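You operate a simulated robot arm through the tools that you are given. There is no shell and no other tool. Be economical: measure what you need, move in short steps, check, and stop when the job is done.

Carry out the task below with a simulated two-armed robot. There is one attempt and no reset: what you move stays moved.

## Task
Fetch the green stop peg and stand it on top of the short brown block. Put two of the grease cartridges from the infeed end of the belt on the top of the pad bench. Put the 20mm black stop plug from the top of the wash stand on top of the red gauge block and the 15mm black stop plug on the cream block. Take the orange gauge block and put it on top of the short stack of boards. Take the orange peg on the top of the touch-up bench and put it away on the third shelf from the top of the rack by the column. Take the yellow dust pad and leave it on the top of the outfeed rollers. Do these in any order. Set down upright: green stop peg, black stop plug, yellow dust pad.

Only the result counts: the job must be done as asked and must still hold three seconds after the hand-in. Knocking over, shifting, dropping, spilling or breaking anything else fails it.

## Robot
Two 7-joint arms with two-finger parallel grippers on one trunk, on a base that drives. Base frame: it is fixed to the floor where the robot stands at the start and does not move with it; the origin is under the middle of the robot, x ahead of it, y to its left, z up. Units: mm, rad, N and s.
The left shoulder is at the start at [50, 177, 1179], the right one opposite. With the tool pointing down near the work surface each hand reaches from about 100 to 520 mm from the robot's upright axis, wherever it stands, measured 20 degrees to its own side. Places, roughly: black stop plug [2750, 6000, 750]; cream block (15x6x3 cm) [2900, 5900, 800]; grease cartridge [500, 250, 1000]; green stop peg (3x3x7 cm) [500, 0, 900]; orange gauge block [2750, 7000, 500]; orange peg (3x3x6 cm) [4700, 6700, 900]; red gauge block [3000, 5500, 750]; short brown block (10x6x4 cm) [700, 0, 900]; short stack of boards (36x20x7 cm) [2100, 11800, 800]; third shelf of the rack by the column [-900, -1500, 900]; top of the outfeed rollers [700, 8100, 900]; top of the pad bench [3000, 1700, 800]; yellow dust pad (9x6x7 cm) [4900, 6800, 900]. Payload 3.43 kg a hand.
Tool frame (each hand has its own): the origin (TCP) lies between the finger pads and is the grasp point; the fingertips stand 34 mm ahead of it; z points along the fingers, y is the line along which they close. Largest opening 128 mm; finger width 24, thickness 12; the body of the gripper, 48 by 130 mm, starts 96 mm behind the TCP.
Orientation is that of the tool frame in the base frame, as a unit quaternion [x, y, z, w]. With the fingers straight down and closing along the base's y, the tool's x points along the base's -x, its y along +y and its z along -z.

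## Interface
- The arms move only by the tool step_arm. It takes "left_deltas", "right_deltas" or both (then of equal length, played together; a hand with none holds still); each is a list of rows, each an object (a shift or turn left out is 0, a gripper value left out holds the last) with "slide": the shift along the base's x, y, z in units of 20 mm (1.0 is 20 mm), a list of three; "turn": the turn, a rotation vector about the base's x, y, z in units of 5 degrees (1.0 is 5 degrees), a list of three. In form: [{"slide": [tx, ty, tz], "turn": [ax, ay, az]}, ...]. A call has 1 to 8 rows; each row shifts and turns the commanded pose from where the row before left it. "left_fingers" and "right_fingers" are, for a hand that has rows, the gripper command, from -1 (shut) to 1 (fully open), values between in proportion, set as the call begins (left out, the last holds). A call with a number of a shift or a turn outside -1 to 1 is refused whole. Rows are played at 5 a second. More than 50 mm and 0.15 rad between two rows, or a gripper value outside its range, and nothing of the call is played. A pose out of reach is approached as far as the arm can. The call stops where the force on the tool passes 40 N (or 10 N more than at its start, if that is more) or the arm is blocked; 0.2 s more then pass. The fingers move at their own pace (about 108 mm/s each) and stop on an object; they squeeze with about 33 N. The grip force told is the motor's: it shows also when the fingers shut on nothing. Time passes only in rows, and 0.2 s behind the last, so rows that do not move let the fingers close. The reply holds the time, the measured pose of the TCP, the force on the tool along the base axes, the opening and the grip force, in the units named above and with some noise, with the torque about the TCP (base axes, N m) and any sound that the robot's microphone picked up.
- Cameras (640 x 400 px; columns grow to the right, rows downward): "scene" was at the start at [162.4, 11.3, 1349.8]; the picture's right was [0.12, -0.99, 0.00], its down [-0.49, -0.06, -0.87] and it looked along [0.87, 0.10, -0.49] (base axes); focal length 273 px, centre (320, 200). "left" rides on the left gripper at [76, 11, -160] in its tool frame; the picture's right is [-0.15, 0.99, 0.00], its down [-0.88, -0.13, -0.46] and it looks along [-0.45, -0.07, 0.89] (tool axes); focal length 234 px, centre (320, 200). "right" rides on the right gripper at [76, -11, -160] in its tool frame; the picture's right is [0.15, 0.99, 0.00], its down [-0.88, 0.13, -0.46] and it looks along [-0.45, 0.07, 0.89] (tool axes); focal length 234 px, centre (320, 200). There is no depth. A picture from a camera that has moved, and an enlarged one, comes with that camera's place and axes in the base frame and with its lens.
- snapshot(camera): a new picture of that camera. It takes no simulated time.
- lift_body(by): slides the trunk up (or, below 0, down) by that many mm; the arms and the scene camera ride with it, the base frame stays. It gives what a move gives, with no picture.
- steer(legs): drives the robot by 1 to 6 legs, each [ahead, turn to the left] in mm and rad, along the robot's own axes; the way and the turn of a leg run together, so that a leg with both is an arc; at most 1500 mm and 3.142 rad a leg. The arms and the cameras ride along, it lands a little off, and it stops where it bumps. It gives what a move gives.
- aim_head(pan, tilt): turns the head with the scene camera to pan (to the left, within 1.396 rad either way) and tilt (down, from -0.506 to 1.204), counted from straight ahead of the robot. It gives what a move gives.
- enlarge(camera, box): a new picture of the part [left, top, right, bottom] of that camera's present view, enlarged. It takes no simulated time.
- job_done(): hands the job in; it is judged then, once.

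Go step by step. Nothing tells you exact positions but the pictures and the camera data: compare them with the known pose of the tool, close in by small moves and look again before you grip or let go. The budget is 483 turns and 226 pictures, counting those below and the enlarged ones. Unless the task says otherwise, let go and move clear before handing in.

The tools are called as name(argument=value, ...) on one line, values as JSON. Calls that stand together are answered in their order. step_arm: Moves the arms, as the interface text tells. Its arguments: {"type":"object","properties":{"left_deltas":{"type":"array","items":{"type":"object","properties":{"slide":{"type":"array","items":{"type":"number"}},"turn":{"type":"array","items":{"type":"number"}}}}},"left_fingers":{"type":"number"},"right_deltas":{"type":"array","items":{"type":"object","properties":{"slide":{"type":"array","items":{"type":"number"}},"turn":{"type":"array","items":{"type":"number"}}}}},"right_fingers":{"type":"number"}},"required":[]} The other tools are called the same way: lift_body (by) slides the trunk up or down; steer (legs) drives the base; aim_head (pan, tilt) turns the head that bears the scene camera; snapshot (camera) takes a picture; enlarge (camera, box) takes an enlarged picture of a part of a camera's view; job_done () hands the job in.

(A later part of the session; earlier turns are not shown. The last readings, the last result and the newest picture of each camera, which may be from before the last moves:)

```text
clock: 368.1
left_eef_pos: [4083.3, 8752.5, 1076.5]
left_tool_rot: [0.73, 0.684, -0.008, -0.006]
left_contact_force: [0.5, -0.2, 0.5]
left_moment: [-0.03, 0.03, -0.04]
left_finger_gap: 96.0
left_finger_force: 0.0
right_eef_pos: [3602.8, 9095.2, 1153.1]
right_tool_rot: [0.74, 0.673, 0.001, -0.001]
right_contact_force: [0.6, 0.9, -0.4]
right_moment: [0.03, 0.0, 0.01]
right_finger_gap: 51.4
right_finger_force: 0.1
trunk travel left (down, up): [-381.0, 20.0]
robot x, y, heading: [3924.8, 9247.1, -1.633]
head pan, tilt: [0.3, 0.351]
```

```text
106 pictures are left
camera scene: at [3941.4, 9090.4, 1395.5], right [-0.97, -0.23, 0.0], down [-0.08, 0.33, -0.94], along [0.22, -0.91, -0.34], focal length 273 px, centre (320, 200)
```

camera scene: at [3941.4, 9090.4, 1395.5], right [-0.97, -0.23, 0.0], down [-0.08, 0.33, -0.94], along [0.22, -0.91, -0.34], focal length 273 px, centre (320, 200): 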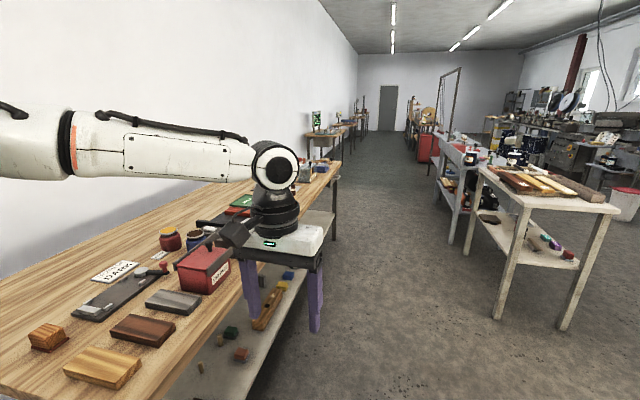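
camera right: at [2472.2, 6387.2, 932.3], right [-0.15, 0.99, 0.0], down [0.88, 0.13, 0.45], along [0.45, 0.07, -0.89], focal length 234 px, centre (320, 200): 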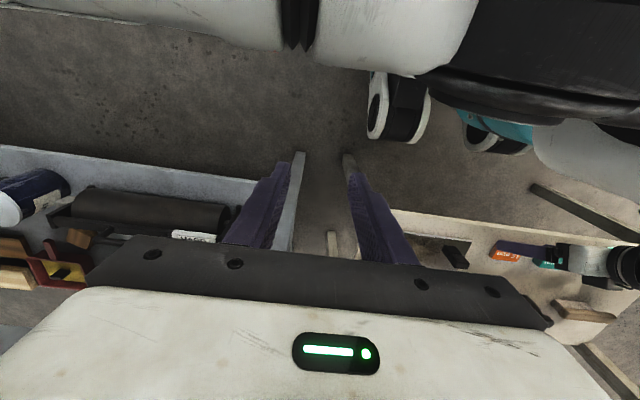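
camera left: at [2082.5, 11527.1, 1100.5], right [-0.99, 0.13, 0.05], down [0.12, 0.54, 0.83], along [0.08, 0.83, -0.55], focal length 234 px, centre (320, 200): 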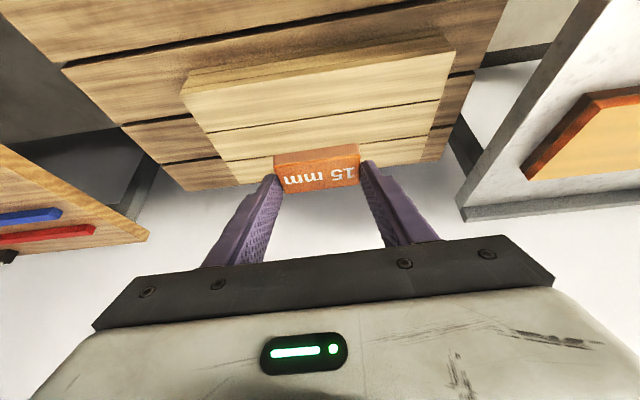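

steer(legs=[[1500, 0.03], [1000, 0.02], [0, 1.58]])

aim_head(pan=0, tilt=0.5)

snapshot(camera="scene")

```text
clock: 384.1
left_eef_pos: [4275.5, 6910.0, 1078.7]
left_tool_rot: [0.031, 0.999, -0.01, 0.0]
left_contact_force: [-0.1, -0.1, 0.0]
left_moment: [0.02, -0.06, -0.04]
left_finger_gap: 96.1
left_finger_force: 0.0
right_eef_pos: [3935.2, 6430.4, 1151.7]
right_tool_rot: [0.046, 0.999, -0.001, -0.001]
right_contact_force: [-0.3, -0.1, 1.0]
right_moment: [0.0, 0.02, -0.01]
right_finger_gap: 51.3
right_finger_force: 0.0
trunk travel left (down, up): [-381.0, 20.0]
robot x, y, heading: [3782.3, 6750.8, -0.058]
head pan, tilt: [0.3, 0.351]
```

```text
clock: 384.9
left_eef_pos: [4275.0, 6910.8, 1077.8]
left_tool_rot: [0.031, 0.999, -0.011, 0.0]
left_contact_force: [0.7, 0.3, 0.1]
left_moment: [-0.02, -0.02, 0.0]
left_finger_gap: 96.2
left_finger_force: 0.0
right_eef_pos: [3935.3, 6430.6, 1152.4]
right_tool_rot: [0.046, 0.999, -0.001, -0.001]
right_contact_force: [-0.4, 0.7, -0.1]
right_moment: [-0.03, 0.0, 0.02]
right_finger_gap: 51.2
right_finger_force: 0.1
trunk travel left (down, up): [-381.0, 20.0]
robot x, y, heading: [3778.9, 6744.4, -0.06]
head pan, tilt: [0.0, 0.499]
```

```text
105 pictures are left
camera scene: at [3942.5, 6738.9, 1382.0], right [-0.06, -1.0, 0.0], down [-0.48, 0.03, -0.88], along [0.88, -0.05, -0.48], focal length 273 px, centre (320, 200)
```

scene: 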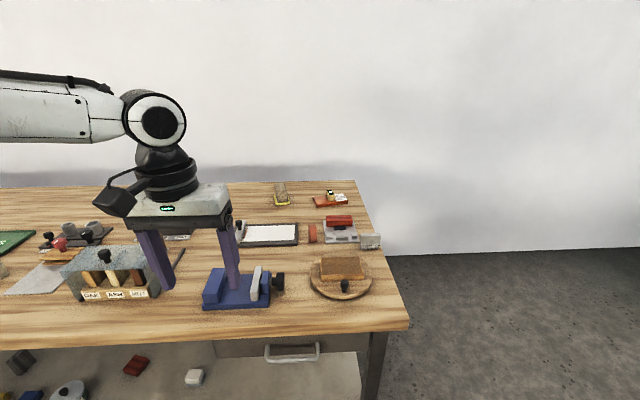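

enlarge(camera="scene", box=[200, 170, 420, 310])

enlarge(camera="scene", box=[0, 200, 220, 330])

```text
2.86 times, centred on (310, 240) of scene
camera zoom: at [3942.5, 6738.9, 1382.0], right [-0.06, -1.0, 0.0], down [-0.48, 0.03, -0.88], along [0.88, -0.05, -0.48], focal length 781 px, centre (349, 86)
```

zoom: 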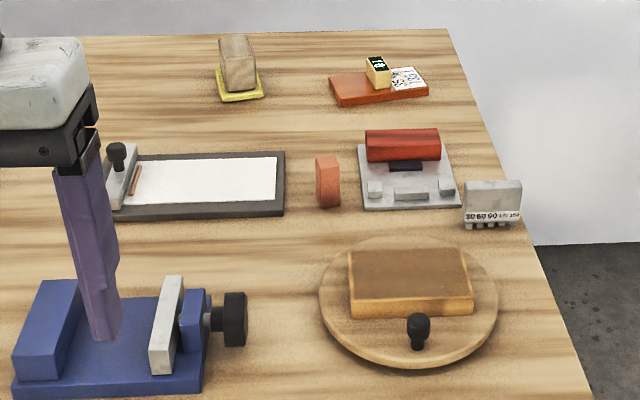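

```text
2.91 times, centred on (110, 265) of scene
camera zoom: at [3942.5, 6738.9, 1382.0], right [-0.06, -1.0, 0.0], down [-0.48, 0.03, -0.88], along [0.88, -0.05, -0.48], focal length 795 px, centre (931, 11)
```

zoom: 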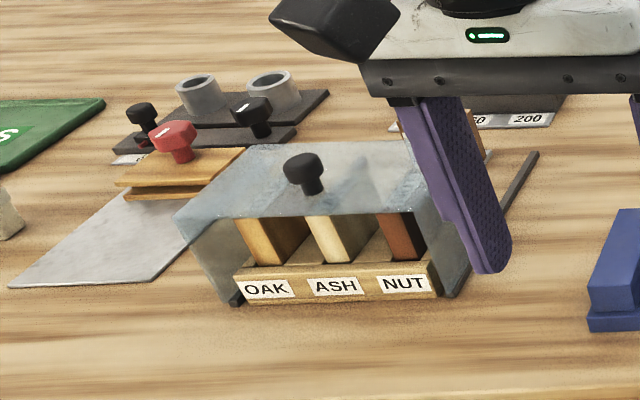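

The yellow pad is near (4860,6830) and the orange peg near (4613,6724); both are reachable better from the bench's south end (y≈6538). I drive around to face it from the south.

steer(legs=[[0, -1.5], [720, 0], [0, 1.56], [920, 0], [0, 1.57]])

aim_head(pan=0, tilt=0.6)

snapshot(camera="scene")

```text
clock: 404.7
left_eef_pos: [4531.4, 6539.6, 1076.5]
left_tool_rot: [0.715, -0.699, 0.007, -0.009]
left_contact_force: [-0.3, 0.1, -0.6]
left_moment: [0.02, -0.01, -0.01]
left_finger_gap: 95.7
left_finger_force: 0.2
right_eef_pos: [5038.0, 6240.8, 1152.4]
right_tool_rot: [-0.704, 0.71, -0.001, -0.002]
right_contact_force: [0.5, -0.1, 0.9]
right_moment: [0.02, 0.01, 0.0]
right_finger_gap: 51.2
right_finger_force: 0.0
trunk travel left (down, up): [-381.0, 20.0]
robot x, y, heading: [4732.9, 6058.0, 1.596]
head pan, tilt: [0.0, 0.499]
```

```text
clock: 405.4
left_eef_pos: [4531.5, 6539.2, 1078.0]
left_tool_rot: [0.714, -0.7, 0.007, -0.009]
left_contact_force: [0.3, -0.2, 0.2]
left_moment: [0.01, 0.01, 0.01]
left_finger_gap: 96.1
left_finger_force: 0.1
right_eef_pos: [5037.6, 6240.3, 1150.9]
right_tool_rot: [-0.704, 0.71, 0.0, -0.001]
right_contact_force: [-0.4, -0.7, -0.8]
right_moment: [0.03, -0.02, 0.01]
right_finger_gap: 51.3
right_finger_force: 0.0
trunk travel left (down, up): [-381.0, 20.0]
robot x, y, heading: [4735.3, 6057.0, 1.594]
head pan, tilt: [0.0, 0.6]
```

```text
102 pictures are left
camera scene: at [4732.9, 6217.4, 1372.9], right [1.0, 0.02, 0.0], down [0.01, -0.56, -0.83], along [-0.02, 0.83, -0.56], focal length 273 px, centre (320, 200)
```

scene: 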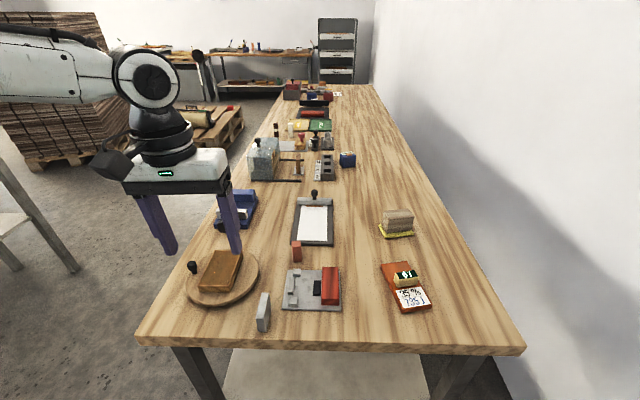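

Bench z≈838; peg ≈ (4657,6722), pad ≈ (4935,6828). I shift the base to about (4660,6235), facing north.

steer(legs=[[0, 0.38], [195, 0], [0, -0.4]])

lift_body(by=-70)

snapshot(camera="left")

snapshot(camera="scene")

```text
clock: 409.3
left_eef_pos: [4461.7, 6721.1, 1077.6]
left_tool_rot: [0.709, -0.705, 0.006, -0.008]
left_contact_force: [0.6, -0.2, 0.1]
left_moment: [-0.04, 0.05, 0.02]
left_finger_gap: 95.9
left_finger_force: 0.0
right_eef_pos: [4963.8, 6414.4, 1152.9]
right_tool_rot: [-0.698, 0.716, 0.0, -0.001]
right_contact_force: [0.1, -0.2, 0.6]
right_moment: [0.02, 0.03, -0.02]
right_finger_gap: 51.2
right_finger_force: 0.0
trunk travel left (down, up): [-381.0, 20.0]
robot x, y, heading: [4655.7, 6235.4, 1.569]
head pan, tilt: [0.0, 0.6]
```

```text
clock: 410.4
left_eef_pos: [4462.1, 6721.3, 1006.6]
left_tool_rot: [0.709, -0.705, 0.006, -0.009]
left_contact_force: [-0.1, -0.2, 0.4]
left_moment: [0.0, 0.06, 0.01]
left_finger_gap: 96.0
left_finger_force: 0.0
right_eef_pos: [4963.0, 6414.6, 1081.9]
right_tool_rot: [-0.698, 0.716, -0.001, -0.001]
right_contact_force: [0.3, -0.7, -0.2]
right_moment: [0.01, -0.01, 0.03]
right_finger_gap: 51.1
right_finger_force: 0.0
trunk travel left (down, up): [-311.0, 90.0]
robot x, y, heading: [4661.7, 6234.0, 1.577]
head pan, tilt: [0.0, 0.6]
```

```text
101 pictures are left
camera left: at [4447.1, 6644.8, 1167.0], right [-0.99, 0.14, -0.02], down [0.12, 0.88, 0.46], along [0.08, 0.45, -0.89], focal length 234 px, centre (320, 200)
```

left: 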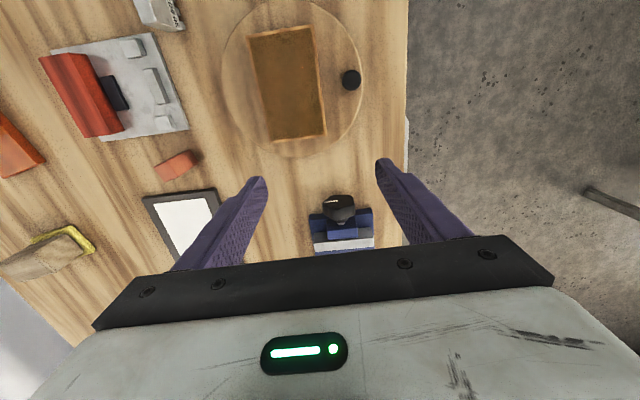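

```text
100 pictures are left
camera scene: at [4658.2, 6395.8, 1302.9], right [1.0, 0.01, 0.0], down [0.0, -0.56, -0.83], along [-0.01, 0.83, -0.56], focal length 273 px, centre (320, 200)
```

scene: 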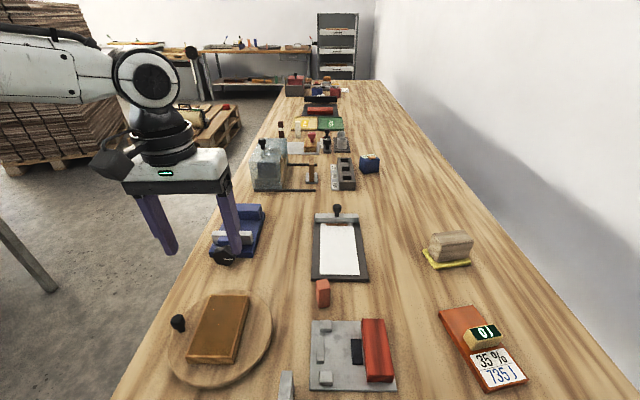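

step_arm(left_deltas=[{"slide": [1, 0, 0], "turn": [1, 0, 0]}, {"slide": [1, 0, 0], "turn": [1, 0, 0]}, {"slide": [1, 0, 0], "turn": [1, 0, 0]}, {"slide": [1, 0, 0], "turn": [1, 0, 0]}, {"slide": [1, 0, 0], "turn": [1, 0, 0]}, {"slide": [1, 0, 0], "turn": [1, 0, 0]}, {"slide": [1, 0, 0], "turn": [1, 0, 0]}, {"slide": [1, 0, 0], "turn": [1, 0, 0]}])

step_arm(left_deltas=[{"slide": [1, 0, 0], "turn": [0.8, 0, 0]}, {"slide": [0.85, -0.2, -0.5]}, {"slide": [0, -0.1, -0.5]}])

snapshot(camera="left")

```text
clock: 412.2
left_eef_pos: [4559.5, 6713.7, 1014.5]
left_tool_rot: [-0.663, 0.665, 0.234, 0.252]
left_contact_force: [0.1, -0.3, 0.1]
left_moment: [-0.02, 0.02, 0.02]
left_finger_gap: 96.3
left_finger_force: 0.0
left hand out of reach, approached as far as the arm can: row 5, 6, 7, 8
right_eef_pos: [4963.9, 6414.8, 1082.1]
right_tool_rot: [-0.698, 0.716, -0.001, 0.0]
right_contact_force: [0.5, -0.7, 0.3]
right_moment: [-0.02, -0.02, 0.0]
right_finger_gap: 51.1
right_finger_force: 0.0
trunk travel left (down, up): [-311.0, 90.0]
robot x, y, heading: [4657.6, 6235.9, 1.575]
head pan, tilt: [0.0, 0.6]
```

```text
clock: 413.0
left_eef_pos: [4557.0, 6705.1, 1001.0]
left_tool_rot: [-0.654, 0.657, 0.256, 0.275]
left_contact_force: [-0.6, 0.4, 0.4]
left_moment: [-0.01, -0.04, -0.02]
left_finger_gap: 96.1
left_finger_force: 0.0
left hand out of reach, approached as far as the arm can: row 1, 2
right_eef_pos: [4963.9, 6413.4, 1082.1]
right_tool_rot: [-0.698, 0.716, 0.0, -0.001]
right_contact_force: [0.4, -0.1, -1.0]
right_moment: [0.03, 0.04, 0.0]
right_finger_gap: 51.1
right_finger_force: 0.0
trunk travel left (down, up): [-311.0, 90.0]
robot x, y, heading: [4655.1, 6238.1, 1.582]
head pan, tilt: [0.0, 0.6]
```

```text
99 pictures are left
camera left: at [4541.9, 6540.1, 1062.7], right [-0.99, 0.12, 0.08], down [0.11, 0.31, 0.94], along [0.09, 0.94, -0.32], focal length 234 px, centre (320, 200)
```

left: 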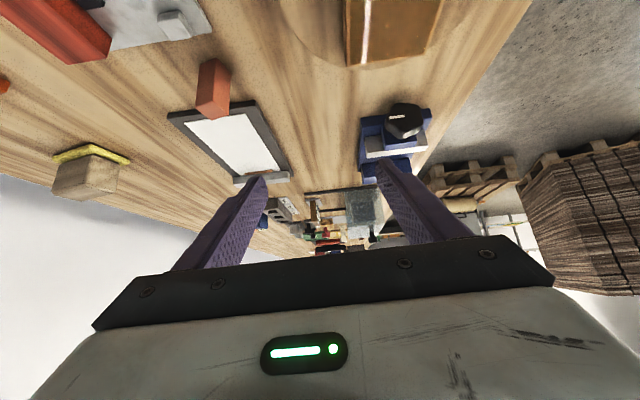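

The left arm cannot reach the centre line, so I pull the right hand inward and turn the base right by 0.3 to bring the left shoulder around.

step_arm(right_deltas=[{"slide": [-1, 0, 0]}, {"slide": [-1, 0, 0]}, {"slide": [-1, 0, 0]}, {"slide": [-1, 0, 0]}, {"slide": [-1, 0, 0]}, {"slide": [-1, 0, 0]}])

steer(legs=[[0, -0.3]])

step_arm(left_deltas=[{"turn": [0, 0, 1]}, {"turn": [0, 0, 1]}, {"turn": [0, 0, 1]}, {"turn": [0, 0, 0.4]}])

snapshot(camera="left")

```text
clock: 414.4
left_eef_pos: [4556.4, 6705.1, 1000.8]
left_tool_rot: [-0.654, 0.657, 0.256, 0.275]
left_contact_force: [0.2, 0.4, 0.1]
left_moment: [-0.02, -0.01, 0.03]
left_finger_gap: 95.9
left_finger_force: 0.1
right_eef_pos: [4843.1, 6417.7, 1090.0]
right_tool_rot: [-0.699, 0.715, 0.0, -0.002]
right_contact_force: [-0.1, -0.3, -0.4]
right_moment: [0.01, 0.02, 0.0]
right_finger_gap: 51.0
right_finger_force: 0.1
right hand out of reach, approached as far as the arm can: row 1, 3
trunk travel left (down, up): [-311.0, 90.0]
robot x, y, heading: [4655.7, 6236.3, 1.583]
head pan, tilt: [0.0, 0.6]
```

```text
clock: 415.8
left_eef_pos: [4699.8, 6713.9, 1001.2]
left_tool_rot: [-0.548, 0.747, 0.213, 0.31]
left_contact_force: [-0.4, -1.0, -0.1]
left_moment: [-0.02, 0.0, 0.03]
left_finger_gap: 96.1
left_finger_force: 0.1
right_eef_pos: [4889.7, 6354.2, 1089.2]
right_tool_rot: [-0.584, 0.812, 0.0, -0.001]
right_contact_force: [0.8, -0.5, 1.4]
right_moment: [0.0, 0.03, -0.01]
right_finger_gap: 51.2
right_finger_force: 0.1
trunk travel left (down, up): [-311.0, 90.0]
robot x, y, heading: [4657.1, 6236.3, 1.28]
head pan, tilt: [0.0, 0.6]
```

```text
clock: 416.8
left_eef_pos: [4656.1, 6726.0, 1010.3]
left_tool_rot: [-0.652, 0.658, 0.255, 0.276]
left_contact_force: [0.4, -0.1, -0.2]
left_moment: [0.0, 0.02, -0.03]
left_finger_gap: 95.9
left_finger_force: 0.0
left hand out of reach, approached as far as the arm can: row 1, 2, 3, 4
right_eef_pos: [4889.3, 6356.3, 1089.9]
right_tool_rot: [-0.584, 0.812, -0.001, -0.001]
right_contact_force: [0.4, 0.3, -0.7]
right_moment: [-0.03, 0.01, -0.01]
right_finger_gap: 51.2
right_finger_force: 0.1
trunk travel left (down, up): [-311.0, 90.0]
robot x, y, heading: [4654.0, 6235.1, 1.278]
head pan, tilt: [0.0, 0.6]
```

```text
98 pictures are left
camera left: at [4639.5, 6561.0, 1073.1], right [-0.99, 0.12, 0.08], down [0.11, 0.31, 0.94], along [0.09, 0.94, -0.32], focal length 234 px, centre (320, 200)
```

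left: 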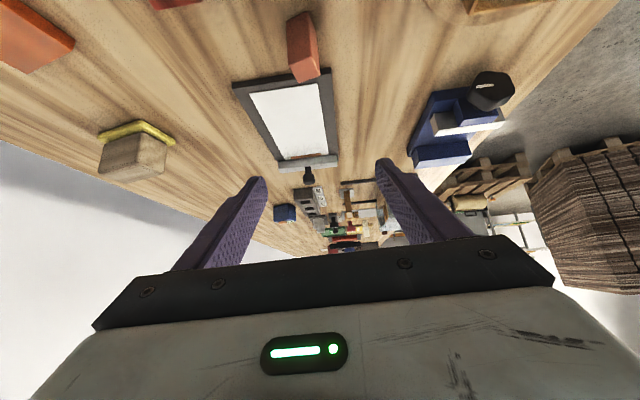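

step_arm(left_deltas=[{"slide": [0.1, -0.2, -1]}, {"slide": [0, 0, -1]}, {"slide": [0, 0, -1]}, {"slide": [0, 0, -1]}, {"slide": [0, 0, -0.5]}])

snapshot(camera="left")

enlarge(camera="scene", box=[120, 200, 360, 400])

```text
clock: 417.9
left_eef_pos: [4628.2, 6730.2, 932.3]
left_tool_rot: [-0.653, 0.658, 0.255, 0.275]
left_contact_force: [-0.8, -0.2, 0.0]
left_moment: [-0.02, 0.0, 0.04]
left_finger_gap: 95.9
left_finger_force: 0.0
left hand out of reach, approached as far as the arm can: row 1, 2, 3, 4, 5
right_eef_pos: [4890.0, 6354.8, 1089.5]
right_tool_rot: [-0.584, 0.811, -0.001, -0.001]
right_contact_force: [0.5, 0.4, 0.7]
right_moment: [0.02, -0.01, 0.02]
right_finger_gap: 51.2
right_finger_force: 0.0
trunk travel left (down, up): [-311.0, 90.0]
robot x, y, heading: [4657.5, 6236.2, 1.279]
head pan, tilt: [0.0, 0.6]
```

```text
97 pictures are left
camera left: at [4612.5, 6565.3, 994.8], right [-0.99, 0.12, 0.08], down [0.11, 0.31, 0.94], along [0.09, 0.94, -0.33], focal length 234 px, centre (320, 200)
```

left: 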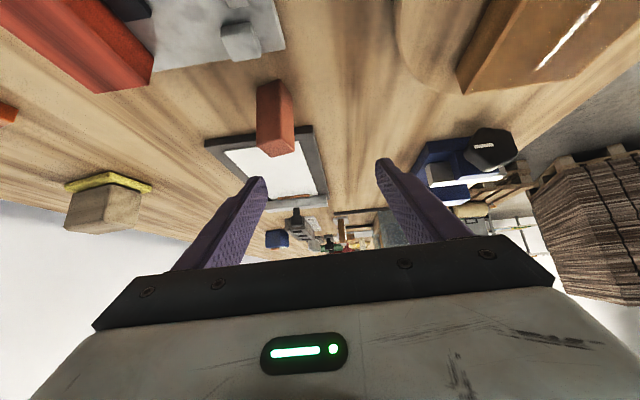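

```text
2.00 times, centred on (240, 300) of scene
camera zoom: at [4704.9, 6389.3, 1302.8], right [0.96, -0.29, 0.0], down [-0.16, -0.54, -0.83], along [0.24, 0.79, -0.56], focal length 546 px, centre (480, 0)
```

zoom: 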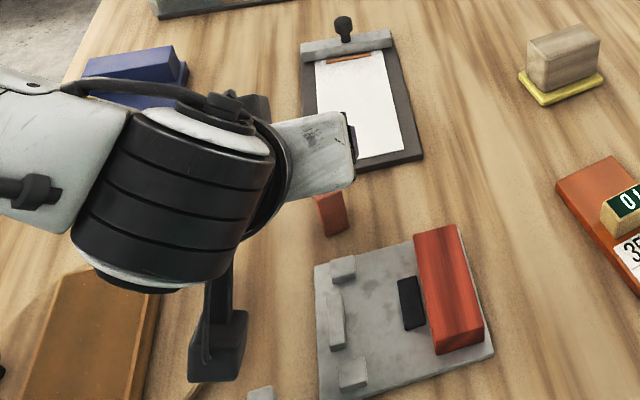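

I raise the hand and lower the trunk so the wrist is near shoulder height.

step_arm(left_deltas=[{"slide": [0.4, 0, 1]}, {"slide": [0.4, 0, 1]}, {"slide": [0.4, 0, 1]}, {"slide": [0.3, 0, 1]}, {"slide": [0, 0, 1]}])

lift_body(by=-110)

step_arm(left_deltas=[{"slide": [0.2, -0.2, 0]}, {"slide": [0.2, -0.2, 0]}])

```text
clock: 419.1
left_eef_pos: [4657.1, 6729.9, 1033.2]
left_tool_rot: [-0.653, 0.658, 0.256, 0.275]
left_contact_force: [0.1, 0.4, 0.2]
left_moment: [0.01, 0.04, 0.01]
left_finger_gap: 96.0
left_finger_force: 0.1
right_eef_pos: [4889.2, 6355.7, 1089.1]
right_tool_rot: [-0.584, 0.812, 0.0, -0.001]
right_contact_force: [-0.7, 0.1, 0.4]
right_moment: [0.04, -0.04, -0.03]
right_finger_gap: 51.1
right_finger_force: 0.1
trunk travel left (down, up): [-311.0, 90.0]
robot x, y, heading: [4659.4, 6237.1, 1.276]
head pan, tilt: [0.0, 0.6]
```

```text
clock: 420.6
left_eef_pos: [4656.8, 6730.5, 923.8]
left_tool_rot: [-0.653, 0.657, 0.256, 0.276]
left_contact_force: [0.1, -0.1, -0.2]
left_moment: [0.01, 0.02, 0.05]
left_finger_gap: 96.0
left_finger_force: 0.0
right_eef_pos: [4889.4, 6355.4, 980.5]
right_tool_rot: [-0.584, 0.812, 0.0, -0.001]
right_contact_force: [0.2, 0.2, -1.4]
right_moment: [-0.02, 0.01, 0.07]
right_finger_gap: 51.0
right_finger_force: 0.1
trunk travel left (down, up): [-201.0, 200.0]
robot x, y, heading: [4657.9, 6236.3, 1.278]
head pan, tilt: [0.0, 0.6]
```

```text
clock: 421.2
left_eef_pos: [4658.6, 6723.3, 923.9]
left_tool_rot: [-0.653, 0.658, 0.255, 0.276]
left_contact_force: [0.7, 0.0, -0.5]
left_moment: [-0.01, -0.05, 0.01]
left_finger_gap: 95.6
left_finger_force: 0.0
left hand out of reach, approached as far as the arm can: row 2
right_eef_pos: [4888.3, 6355.0, 980.8]
right_tool_rot: [-0.584, 0.812, 0.0, 0.0]
right_contact_force: [0.1, 0.0, 0.4]
right_moment: [-0.01, 0.0, -0.01]
right_finger_gap: 51.4
right_finger_force: 0.0
trunk travel left (down, up): [-201.0, 200.0]
robot x, y, heading: [4654.3, 6238.5, 1.283]
head pan, tilt: [0.0, 0.6]
```

snapshot(camera="left")

step_arm(left_deltas=[{"slide": [0, 0, -0.5]}, {"slide": [0, 0, -0.5]}])

```text
95 pictures are left
camera left: at [4643.0, 6558.8, 985.2], right [-0.99, 0.12, 0.08], down [0.11, 0.31, 0.94], along [0.09, 0.94, -0.32], focal length 234 px, centre (320, 200)
```

left: 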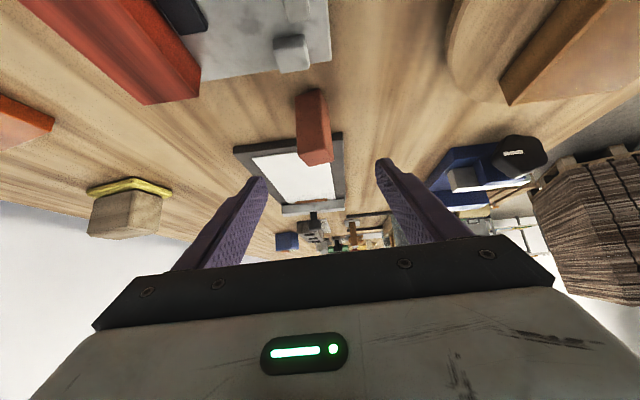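

```text
clock: 421.8
left_eef_pos: [4655.7, 6724.0, 904.3]
left_tool_rot: [-0.654, 0.657, 0.255, 0.275]
left_contact_force: [0.1, 0.2, 0.0]
left_moment: [0.02, 0.04, -0.01]
left_finger_gap: 96.1
left_finger_force: 0.1
left hand out of reach, approached as far as the arm can: row 2
right_eef_pos: [4889.2, 6354.2, 978.5]
right_tool_rot: [-0.584, 0.812, 0.001, -0.001]
right_contact_force: [-0.1, -0.3, 0.5]
right_moment: [-0.02, -0.03, 0.03]
right_finger_gap: 51.1
right_finger_force: 0.0
trunk travel left (down, up): [-201.0, 200.0]
robot x, y, heading: [4661.5, 6235.1, 1.282]
head pan, tilt: [0.0, 0.6]
```

lift_body(by=-24)

snapshot(camera="left")

```text
clock: 422.5
left_eef_pos: [4656.2, 6724.1, 881.5]
left_tool_rot: [-0.654, 0.657, 0.256, 0.275]
left_contact_force: [-0.3, 0.0, 0.5]
left_moment: [0.02, -0.02, 0.0]
left_finger_gap: 95.9
left_finger_force: 0.1
right_eef_pos: [4889.7, 6356.3, 956.4]
right_tool_rot: [-0.585, 0.811, -0.001, 0.0]
right_contact_force: [-0.5, 0.3, -0.1]
right_moment: [-0.02, -0.01, -0.02]
right_finger_gap: 51.1
right_finger_force: 0.1
trunk travel left (down, up): [-177.0, 224.0]
robot x, y, heading: [4658.9, 6235.6, 1.278]
head pan, tilt: [0.0, 0.6]
```

```text
94 pictures are left
camera left: at [4640.0, 6559.5, 943.0], right [-0.99, 0.12, 0.08], down [0.11, 0.31, 0.94], along [0.09, 0.94, -0.32], focal length 234 px, centre (320, 200)
```

left: 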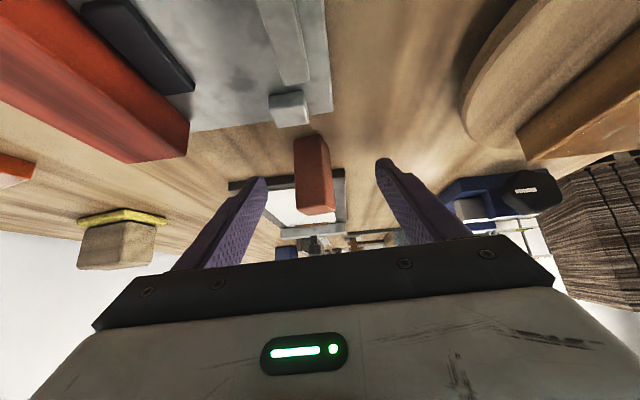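

step_arm(left_deltas=[{"slide": [0, 0, 0]}, {"slide": [0, 0, 0]}, {"slide": [0, 0, 0]}, {"slide": [0, 0, 0]}], left_fingers=-1)

step_arm(left_deltas=[{"slide": [0, 0, 0.5]}, {"slide": [0, 0, 1]}, {"slide": [0, 0, 1]}, {"slide": [0, 0, 1]}])

snapshot(camera="left")

```text
clock: 423.5
left_eef_pos: [4657.0, 6724.6, 881.2]
left_tool_rot: [-0.653, 0.657, 0.255, 0.277]
left_contact_force: [-0.4, 0.3, 3.3]
left_moment: [0.06, 0.04, 0.01]
left_finger_gap: 22.5
left_finger_force: 33.0
right_eef_pos: [4887.9, 6354.0, 955.4]
right_tool_rot: [-0.584, 0.812, -0.001, -0.002]
right_contact_force: [-1.0, -0.1, -0.3]
right_moment: [0.02, -0.03, 0.0]
right_finger_gap: 51.0
right_finger_force: 0.1
trunk travel left (down, up): [-177.0, 224.0]
robot x, y, heading: [4655.7, 6236.3, 1.28]
head pan, tilt: [0.0, 0.6]
```

```text
clock: 424.5
left_eef_pos: [4656.4, 6722.7, 949.9]
left_tool_rot: [-0.653, 0.658, 0.254, 0.275]
left_contact_force: [-0.1, 0.0, -0.9]
left_moment: [0.04, -0.03, -0.02]
left_finger_gap: 22.8
left_finger_force: 32.9
right_eef_pos: [4889.3, 6354.9, 954.9]
right_tool_rot: [-0.585, 0.811, -0.001, 0.0]
right_contact_force: [0.4, 0.0, -0.1]
right_moment: [0.02, -0.02, 0.02]
right_finger_gap: 51.3
right_finger_force: 0.0
trunk travel left (down, up): [-177.0, 224.0]
robot x, y, heading: [4661.2, 6237.0, 1.276]
head pan, tilt: [0.0, 0.6]
```

```text
93 pictures are left
camera left: at [4640.4, 6559.0, 1013.2], right [-0.99, 0.12, 0.08], down [0.11, 0.31, 0.94], along [0.09, 0.94, -0.32], focal length 234 px, centre (320, 200)
```

left: 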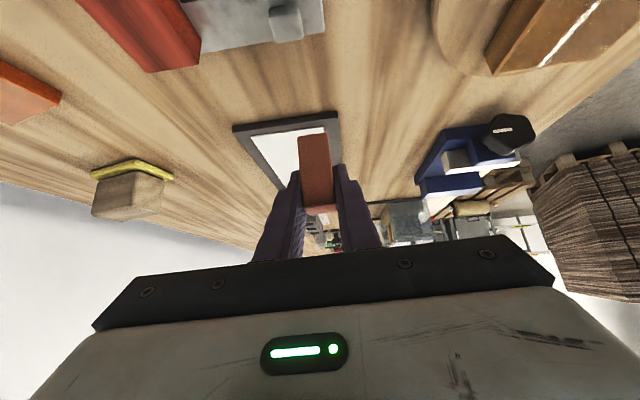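

Peg gripped. Next the pad (centre ≈ (4940,6846), turned about 11°). I raise the trunk, reposition to about (4705,6236) heading 1.77, aligned with the pad.

lift_body(by=100)

steer(legs=[[-150, 0], [0, -0.28], [168, 0], [0, 0.77]])

aim_head(pan=-0.5, tilt=0.6)

snapshot(camera="scene")

```text
clock: 425.8
left_eef_pos: [4656.5, 6724.4, 1050.9]
left_tool_rot: [-0.654, 0.657, 0.255, 0.275]
left_contact_force: [0.1, 0.8, -0.3]
left_moment: [0.0, -0.03, 0.01]
left_finger_gap: 22.7
left_finger_force: 33.0
right_eef_pos: [4890.0, 6355.3, 1055.8]
right_tool_rot: [-0.584, 0.812, -0.001, -0.001]
right_contact_force: [-0.5, -0.1, 0.9]
right_moment: [-0.04, -0.02, 0.0]
right_finger_gap: 51.4
right_finger_force: 0.1
trunk travel left (down, up): [-277.0, 124.0]
robot x, y, heading: [4655.8, 6236.7, 1.28]
head pan, tilt: [0.0, 0.6]
```

```text
clock: 431.2
left_eef_pos: [4467.2, 6656.0, 1051.8]
left_tool_rot: [0.795, -0.475, -0.316, -0.205]
left_contact_force: [-0.2, 0.2, -0.5]
left_moment: [0.03, 0.01, 0.05]
left_finger_gap: 22.4
left_finger_force: 33.4
right_eef_pos: [4848.6, 6444.2, 1055.9]
right_tool_rot: [0.767, -0.641, 0.0, 0.0]
right_contact_force: [0.1, 0.0, -0.8]
right_moment: [0.02, -0.02, 0.03]
right_finger_gap: 51.1
right_finger_force: 0.1
trunk travel left (down, up): [-277.0, 124.0]
robot x, y, heading: [4701.0, 6228.0, 1.782]
head pan, tilt: [0.0, 0.6]
```

```text
clock: 432.1
left_eef_pos: [4467.2, 6656.7, 1051.8]
left_tool_rot: [0.795, -0.475, -0.316, -0.205]
left_contact_force: [-0.2, 0.1, -0.9]
left_moment: [0.02, 0.02, -0.02]
left_finger_gap: 22.4
left_finger_force: 32.9
right_eef_pos: [4850.1, 6444.2, 1055.1]
right_tool_rot: [0.767, -0.641, 0.0, 0.001]
right_contact_force: [-0.4, 0.0, 0.3]
right_moment: [0.03, 0.01, -0.03]
right_finger_gap: 51.0
right_finger_force: 0.2
trunk travel left (down, up): [-277.0, 124.0]
robot x, y, heading: [4705.3, 6230.6, 1.777]
head pan, tilt: [-0.499, 0.6]
```

```text
92 pictures are left
camera scene: at [4715.6, 6383.2, 1268.8], right [0.96, -0.28, 0.0], down [-0.16, -0.54, -0.83], along [0.23, 0.79, -0.56], focal length 273 px, centre (320, 200)
```

scene: 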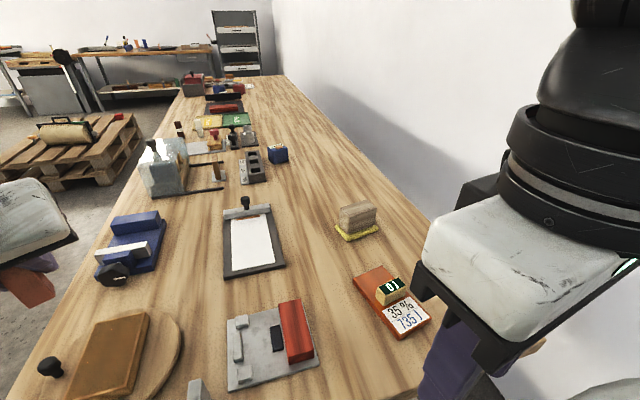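

step_arm(right_deltas=[{"slide": [0.2, 1, 0], "turn": [0.979, 0.205, 0]}, {"slide": [0.2, 1, 0], "turn": [0.979, 0.205, 0]}, {"slide": [0.2, 1, 0], "turn": [0.979, 0.205, 0]}, {"slide": [0.2, 1, 0], "turn": [0.979, 0.205, 0]}, {"slide": [0.2, 1, 0], "turn": [0.979, 0.205, 0]}, {"slide": [0.2, 1, 0], "turn": [0.979, 0.205, 0]}, {"slide": [0.2, 1, 0], "turn": [0.979, 0.205, 0]}, {"slide": [0.2, 1, 0], "turn": [0.979, 0.205, 0]}], right_fingers=1)

step_arm(right_deltas=[{"slide": [0.25, 1, 0], "turn": [0.979, 0.205, 0]}, {"slide": [0.25, 1, 0], "turn": [0.979, 0.205, 0]}, {"slide": [0.25, 1, 0]}, {"slide": [0.25, 1, 0]}, {"slide": [0.25, 1, 0]}, {"slide": [0.25, 1, 0]}, {"slide": [0.25, 1, 0]}, {"slide": [0.25, 1, 0]}])

snapshot(camera="right")

```text
clock: 433.9
left_eef_pos: [4467.6, 6655.7, 1050.6]
left_tool_rot: [0.795, -0.475, -0.316, -0.204]
left_contact_force: [-0.4, -0.6, -1.8]
left_moment: [-0.01, -0.01, 0.0]
left_finger_gap: 22.8
left_finger_force: 33.3
right_eef_pos: [4874.5, 6630.2, 1090.8]
right_tool_rot: [0.721, -0.603, -0.268, -0.211]
right_contact_force: [-0.1, 0.0, 0.3]
right_moment: [0.01, 0.03, 0.0]
right_finger_gap: 128.0
right_finger_force: 0.2
right hand out of reach, approached as far as the arm can: row 3, 4, 5, 6, 7, 8
trunk travel left (down, up): [-277.0, 124.0]
robot x, y, heading: [4702.8, 6226.8, 1.783]
head pan, tilt: [-0.499, 0.6]
```

```text
clock: 435.7
left_eef_pos: [4468.5, 6656.3, 1050.8]
left_tool_rot: [0.796, -0.476, -0.314, -0.204]
left_contact_force: [0.8, -0.1, -1.2]
left_moment: [0.03, -0.02, -0.01]
left_finger_gap: 22.5
left_finger_force: 33.3
right_eef_pos: [4913.4, 6799.2, 1098.3]
right_tool_rot: [0.696, -0.582, -0.33, -0.26]
right_contact_force: [-0.8, -0.4, 0.1]
right_moment: [-0.02, 0.03, 0.03]
right_finger_gap: 128.0
right_finger_force: 0.1
right hand out of reach, approached as far as the arm can: row 1, 2
trunk travel left (down, up): [-277.0, 124.0]
robot x, y, heading: [4705.4, 6227.2, 1.781]
head pan, tilt: [-0.499, 0.6]
```

```text
91 pictures are left
camera right: at [4957.0, 6633.6, 1142.1], right [-0.96, -0.28, -0.09], down [-0.15, 0.2, 0.97], along [-0.25, 0.94, -0.23], focal length 234 px, centre (320, 200)
```

right: 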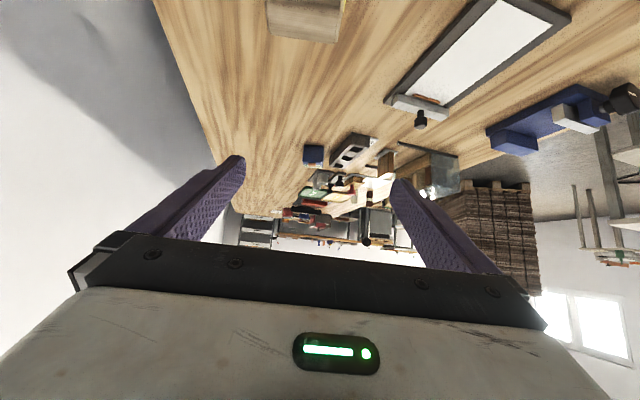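

step_arm(right_deltas=[{"slide": [0.3, 0.4, -1]}, {"slide": [0.3, 0.4, -1]}, {"slide": [0.3, 0.5, -1]}, {"slide": [0.3, 0.5, -1]}, {"slide": [0, 0, -1]}, {"slide": [0, 0, -1]}])

snapshot(camera="right")

```text
clock: 437.1
left_eef_pos: [4468.8, 6657.1, 1051.4]
left_tool_rot: [0.795, -0.477, -0.315, -0.205]
left_contact_force: [0.6, 0.2, -1.0]
left_moment: [0.01, 0.0, -0.01]
left_finger_gap: 22.5
left_finger_force: 33.2
right_eef_pos: [4938.4, 6836.2, 975.9]
right_tool_rot: [0.696, -0.582, -0.331, -0.26]
right_contact_force: [-0.1, 0.4, -0.5]
right_moment: [0.01, 0.0, 0.02]
right_finger_gap: 127.9
right_finger_force: 0.0
trunk travel left (down, up): [-277.0, 124.0]
robot x, y, heading: [4704.1, 6230.0, 1.781]
head pan, tilt: [-0.499, 0.6]
```

```text
90 pictures are left
camera right: at [4981.8, 6669.4, 1020.5], right [-0.96, -0.28, -0.09], down [-0.15, 0.2, 0.97], along [-0.25, 0.94, -0.23], focal length 234 px, centre (320, 200)
```

right: 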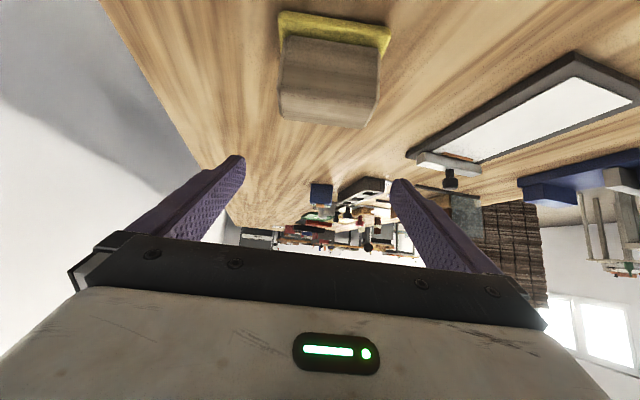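

step_arm(right_deltas=[{"slide": [0, 0, -1]}, {"slide": [0, 0, -1]}, {"slide": [0, 0, -1]}, {"slide": [0, 0, -1]}, {"slide": [0, 0, -0.4]}])

snapshot(camera="right")

```text
clock: 438.3
left_eef_pos: [4469.0, 6655.8, 1050.8]
left_tool_rot: [0.796, -0.475, -0.316, -0.204]
left_contact_force: [0.4, -0.3, -0.9]
left_moment: [0.02, -0.03, -0.01]
left_finger_gap: 22.5
left_finger_force: 33.1
right_eef_pos: [4937.9, 6833.5, 888.4]
right_tool_rot: [0.696, -0.581, -0.331, -0.261]
right_contact_force: [0.4, -0.7, 0.0]
right_moment: [-0.01, 0.0, 0.0]
right_finger_gap: 128.0
right_finger_force: 0.1
trunk travel left (down, up): [-277.0, 124.0]
robot x, y, heading: [4702.7, 6233.0, 1.78]
head pan, tilt: [-0.499, 0.6]
```

```text
89 pictures are left
camera right: at [4982.1, 6667.4, 932.7], right [-0.96, -0.28, -0.09], down [-0.15, 0.19, 0.97], along [-0.25, 0.94, -0.23], focal length 234 px, centre (320, 200)
```

right: 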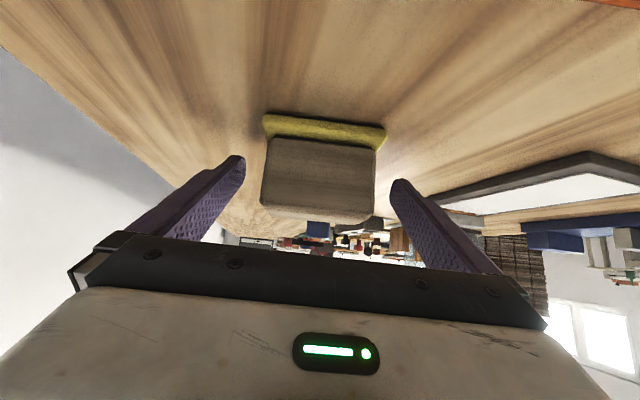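

step_arm(right_deltas=[{"slide": [0, 0, 0]}, {"slide": [0, 0, 0]}, {"slide": [0, 0, 0]}], right_fingers=-1)

step_arm(right_deltas=[{"slide": [0, 0, 0.5]}, {"slide": [0, 0, 1]}, {"slide": [0, 0, 1]}, {"slide": [0, 0, 1]}, {"slide": [0, 0, 1]}])

snapshot(camera="right")

```text
clock: 439.1
left_eef_pos: [4468.2, 6656.2, 1052.3]
left_tool_rot: [0.795, -0.476, -0.315, -0.204]
left_contact_force: [0.3, 0.5, -0.3]
left_moment: [-0.01, 0.01, 0.0]
left_finger_gap: 22.6
left_finger_force: 33.0
right_eef_pos: [4938.5, 6833.3, 887.8]
right_tool_rot: [0.696, -0.582, -0.33, -0.261]
right_contact_force: [0.8, 0.8, -0.1]
right_moment: [0.05, -0.09, -0.03]
right_finger_gap: 79.8
right_finger_force: 33.0
trunk travel left (down, up): [-277.0, 124.0]
robot x, y, heading: [4705.0, 6231.2, 1.779]
head pan, tilt: [-0.499, 0.6]
```

```text
clock: 440.3
left_eef_pos: [4468.7, 6656.2, 1051.2]
left_tool_rot: [0.796, -0.476, -0.315, -0.204]
left_contact_force: [-0.2, -0.1, -0.4]
left_moment: [0.0, -0.02, -0.02]
left_finger_gap: 22.7
left_finger_force: 32.9
right_eef_pos: [4936.8, 6831.0, 980.3]
right_tool_rot: [0.696, -0.581, -0.332, -0.26]
right_contact_force: [0.4, 0.0, -0.8]
right_moment: [-0.02, 0.0, 0.01]
right_finger_gap: 79.9
right_finger_force: 32.7
trunk travel left (down, up): [-277.0, 124.0]
robot x, y, heading: [4706.5, 6231.2, 1.779]
head pan, tilt: [-0.499, 0.6]
```

```text
88 pictures are left
camera right: at [4981.2, 6666.4, 1025.2], right [-0.96, -0.28, -0.09], down [-0.15, 0.2, 0.97], along [-0.25, 0.94, -0.23], focal length 234 px, centre (320, 200)
```

right: 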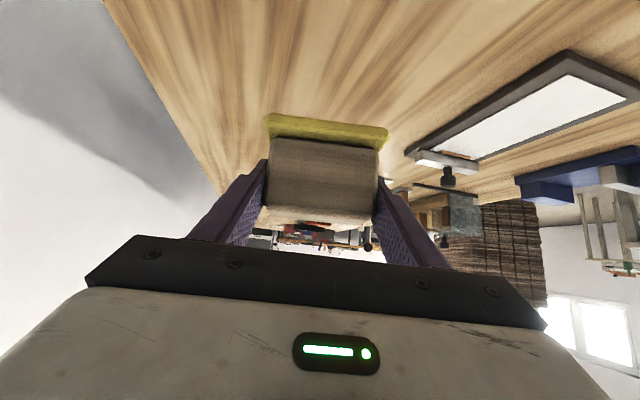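

Pad gripped. I raise the trunk, turn to face west in place, and tuck the right hand.

lift_body(by=120)

steer(legs=[[0, 1.36]])

step_arm(right_deltas=[{"slide": [1, -0.7, 0]}, {"slide": [1, -0.7, 0]}, {"slide": [1, -0.7, 0]}, {"slide": [1, -0.7, 0]}, {"slide": [1, -0.7, 0]}, {"slide": [1, -0.7, 0]}])

aim_head(pan=0, tilt=0.4)

snapshot(camera="scene")

```text
clock: 441.8
left_eef_pos: [4467.9, 6656.4, 1171.7]
left_tool_rot: [0.796, -0.476, -0.315, -0.204]
left_contact_force: [0.1, 0.1, -1.5]
left_moment: [0.01, -0.02, 0.0]
left_finger_gap: 22.6
left_finger_force: 32.6
right_eef_pos: [4937.4, 6833.0, 1100.1]
right_tool_rot: [0.696, -0.582, -0.331, -0.26]
right_contact_force: [0.0, -0.5, -1.5]
right_moment: [0.01, -0.01, 0.0]
right_finger_gap: 79.6
right_finger_force: 32.9
trunk travel left (down, up): [-397.0, 4.0]
robot x, y, heading: [4701.9, 6229.0, 1.783]
head pan, tilt: [-0.499, 0.6]
```

```text
clock: 445.6
left_eef_pos: [4238.4, 6082.3, 1171.5]
left_tool_rot: [0.917, 0.139, -0.372, 0.043]
left_contact_force: [-0.1, -0.2, -0.6]
left_moment: [0.03, -0.03, -0.02]
left_finger_gap: 22.8
left_finger_force: 33.1
right_eef_pos: [4156.2, 6576.1, 1100.0]
right_tool_rot: [0.907, -0.007, -0.421, 0.009]
right_contact_force: [-0.9, -0.4, -1.0]
right_moment: [-0.02, -0.03, 0.0]
right_finger_gap: 79.6
right_finger_force: 33.2
trunk travel left (down, up): [-397.0, 4.0]
robot x, y, heading: [4698.6, 6229.0, -3.126]
head pan, tilt: [-0.499, 0.6]
```

```text
clock: 447.0
left_eef_pos: [4238.7, 6080.6, 1171.0]
left_tool_rot: [0.917, 0.138, -0.372, 0.042]
left_contact_force: [0.9, 1.1, -1.4]
left_moment: [-0.02, -0.02, -0.04]
left_finger_gap: 22.3
left_finger_force: 32.8
right_eef_pos: [4245.4, 6495.1, 1103.7]
right_tool_rot: [0.907, -0.007, -0.42, 0.009]
right_contact_force: [-0.1, -0.7, -0.6]
right_moment: [-0.01, -0.03, 0.0]
right_finger_gap: 79.4
right_finger_force: 33.0
right hand out of reach, approached as far as the arm can: row 5, 6
trunk travel left (down, up): [-397.0, 4.0]
robot x, y, heading: [4702.6, 6229.4, -3.127]
head pan, tilt: [-0.499, 0.6]
```

```text
clock: 447.9
left_eef_pos: [4239.1, 6083.3, 1172.0]
left_tool_rot: [0.917, 0.138, -0.372, 0.042]
left_contact_force: [0.2, 0.6, -1.3]
left_moment: [0.03, -0.01, -0.01]
left_finger_gap: 22.6
left_finger_force: 32.6
right_eef_pos: [4244.9, 6495.1, 1103.3]
right_tool_rot: [0.907, -0.008, -0.42, 0.009]
right_contact_force: [0.3, -0.3, -1.1]
right_moment: [0.0, 0.0, -0.01]
right_finger_gap: 79.7
right_finger_force: 32.9
trunk travel left (down, up): [-397.0, 4.0]
robot x, y, heading: [4702.3, 6225.5, -3.124]
head pan, tilt: [0.0, 0.4]
```

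```text
87 pictures are left
camera scene: at [4542.3, 6227.5, 1407.0], right [-0.01, 1.0, 0.0], down [0.39, 0.01, -0.92], along [-0.92, -0.01, -0.39], focal length 273 px, centre (320, 200)
```

scene: 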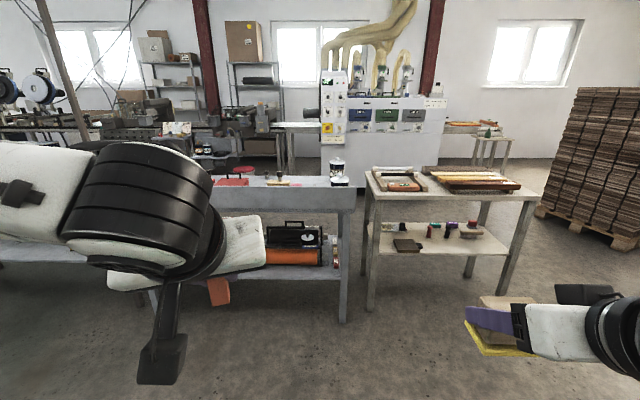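

steer(legs=[[900, 0], [0, -1.585], [1500, 0], [230, 0], [0, 1.57], [1500, 0]])

snapshot(camera="scene")

```text
clock: 476.2
left_eef_pos: [1780.8, 7922.3, 1171.7]
left_tool_rot: [0.92, 0.112, -0.374, 0.033]
left_contact_force: [-0.3, 0.1, -2.5]
left_moment: [-0.02, 0.0, -0.03]
left_finger_gap: 22.6
left_finger_force: 33.4
right_eef_pos: [1812.6, 8336.3, 1103.0]
right_tool_rot: [0.907, -0.035, -0.42, -0.004]
right_contact_force: [0.5, -0.5, -1.0]
right_moment: [0.03, -0.04, -0.02]
right_finger_gap: 79.4
right_finger_force: 32.8
trunk travel left (down, up): [-397.0, 4.0]
robot x, y, heading: [2253.8, 8041.5, 3.097]
head pan, tilt: [0.0, 0.4]
```

```text
86 pictures are left
camera scene: at [2093.4, 8049.8, 1407.0], right [0.04, 1.0, 0.0], down [0.39, -0.02, -0.92], along [-0.92, 0.04, -0.39], focal length 273 px, centre (320, 200)
```

scene: 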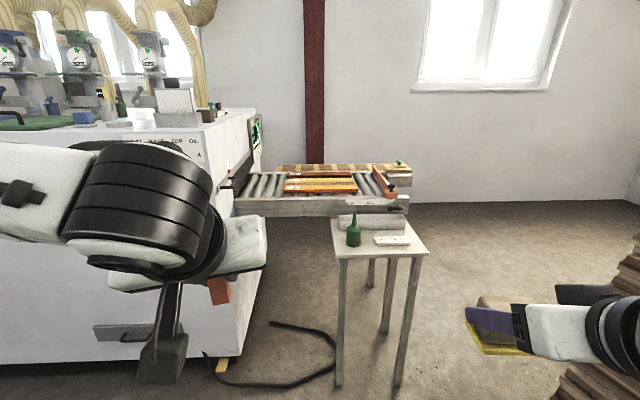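

enlarge(camera="scene", box=[220, 140, 440, 270])

enlarge(camera="scene", box=[190, 270, 420, 400])

```text
2.91 times, centred on (330, 205) of scene
camera zoom: at [2093.4, 8049.8, 1407.0], right [0.04, 1.0, 0.0], down [0.39, -0.02, -0.92], along [-0.92, 0.04, -0.39], focal length 795 px, centre (291, 186)
```

zoom: 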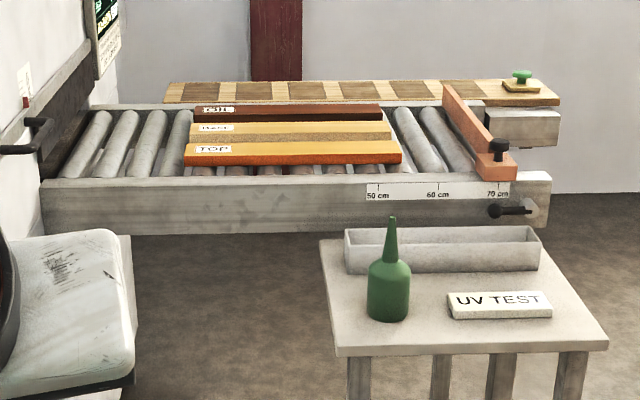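

```text
2.78 times, centred on (305, 335) of scene
camera zoom: at [2093.4, 8049.8, 1407.0], right [0.04, 1.0, 0.0], down [0.39, -0.02, -0.92], along [-0.92, 0.04, -0.39], focal length 760 px, centre (362, -176)
```

zoom: 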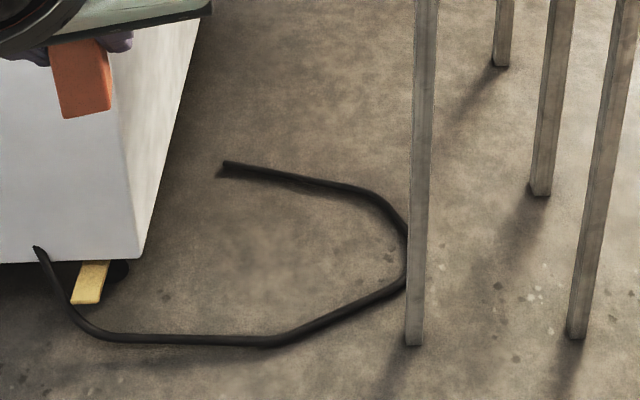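

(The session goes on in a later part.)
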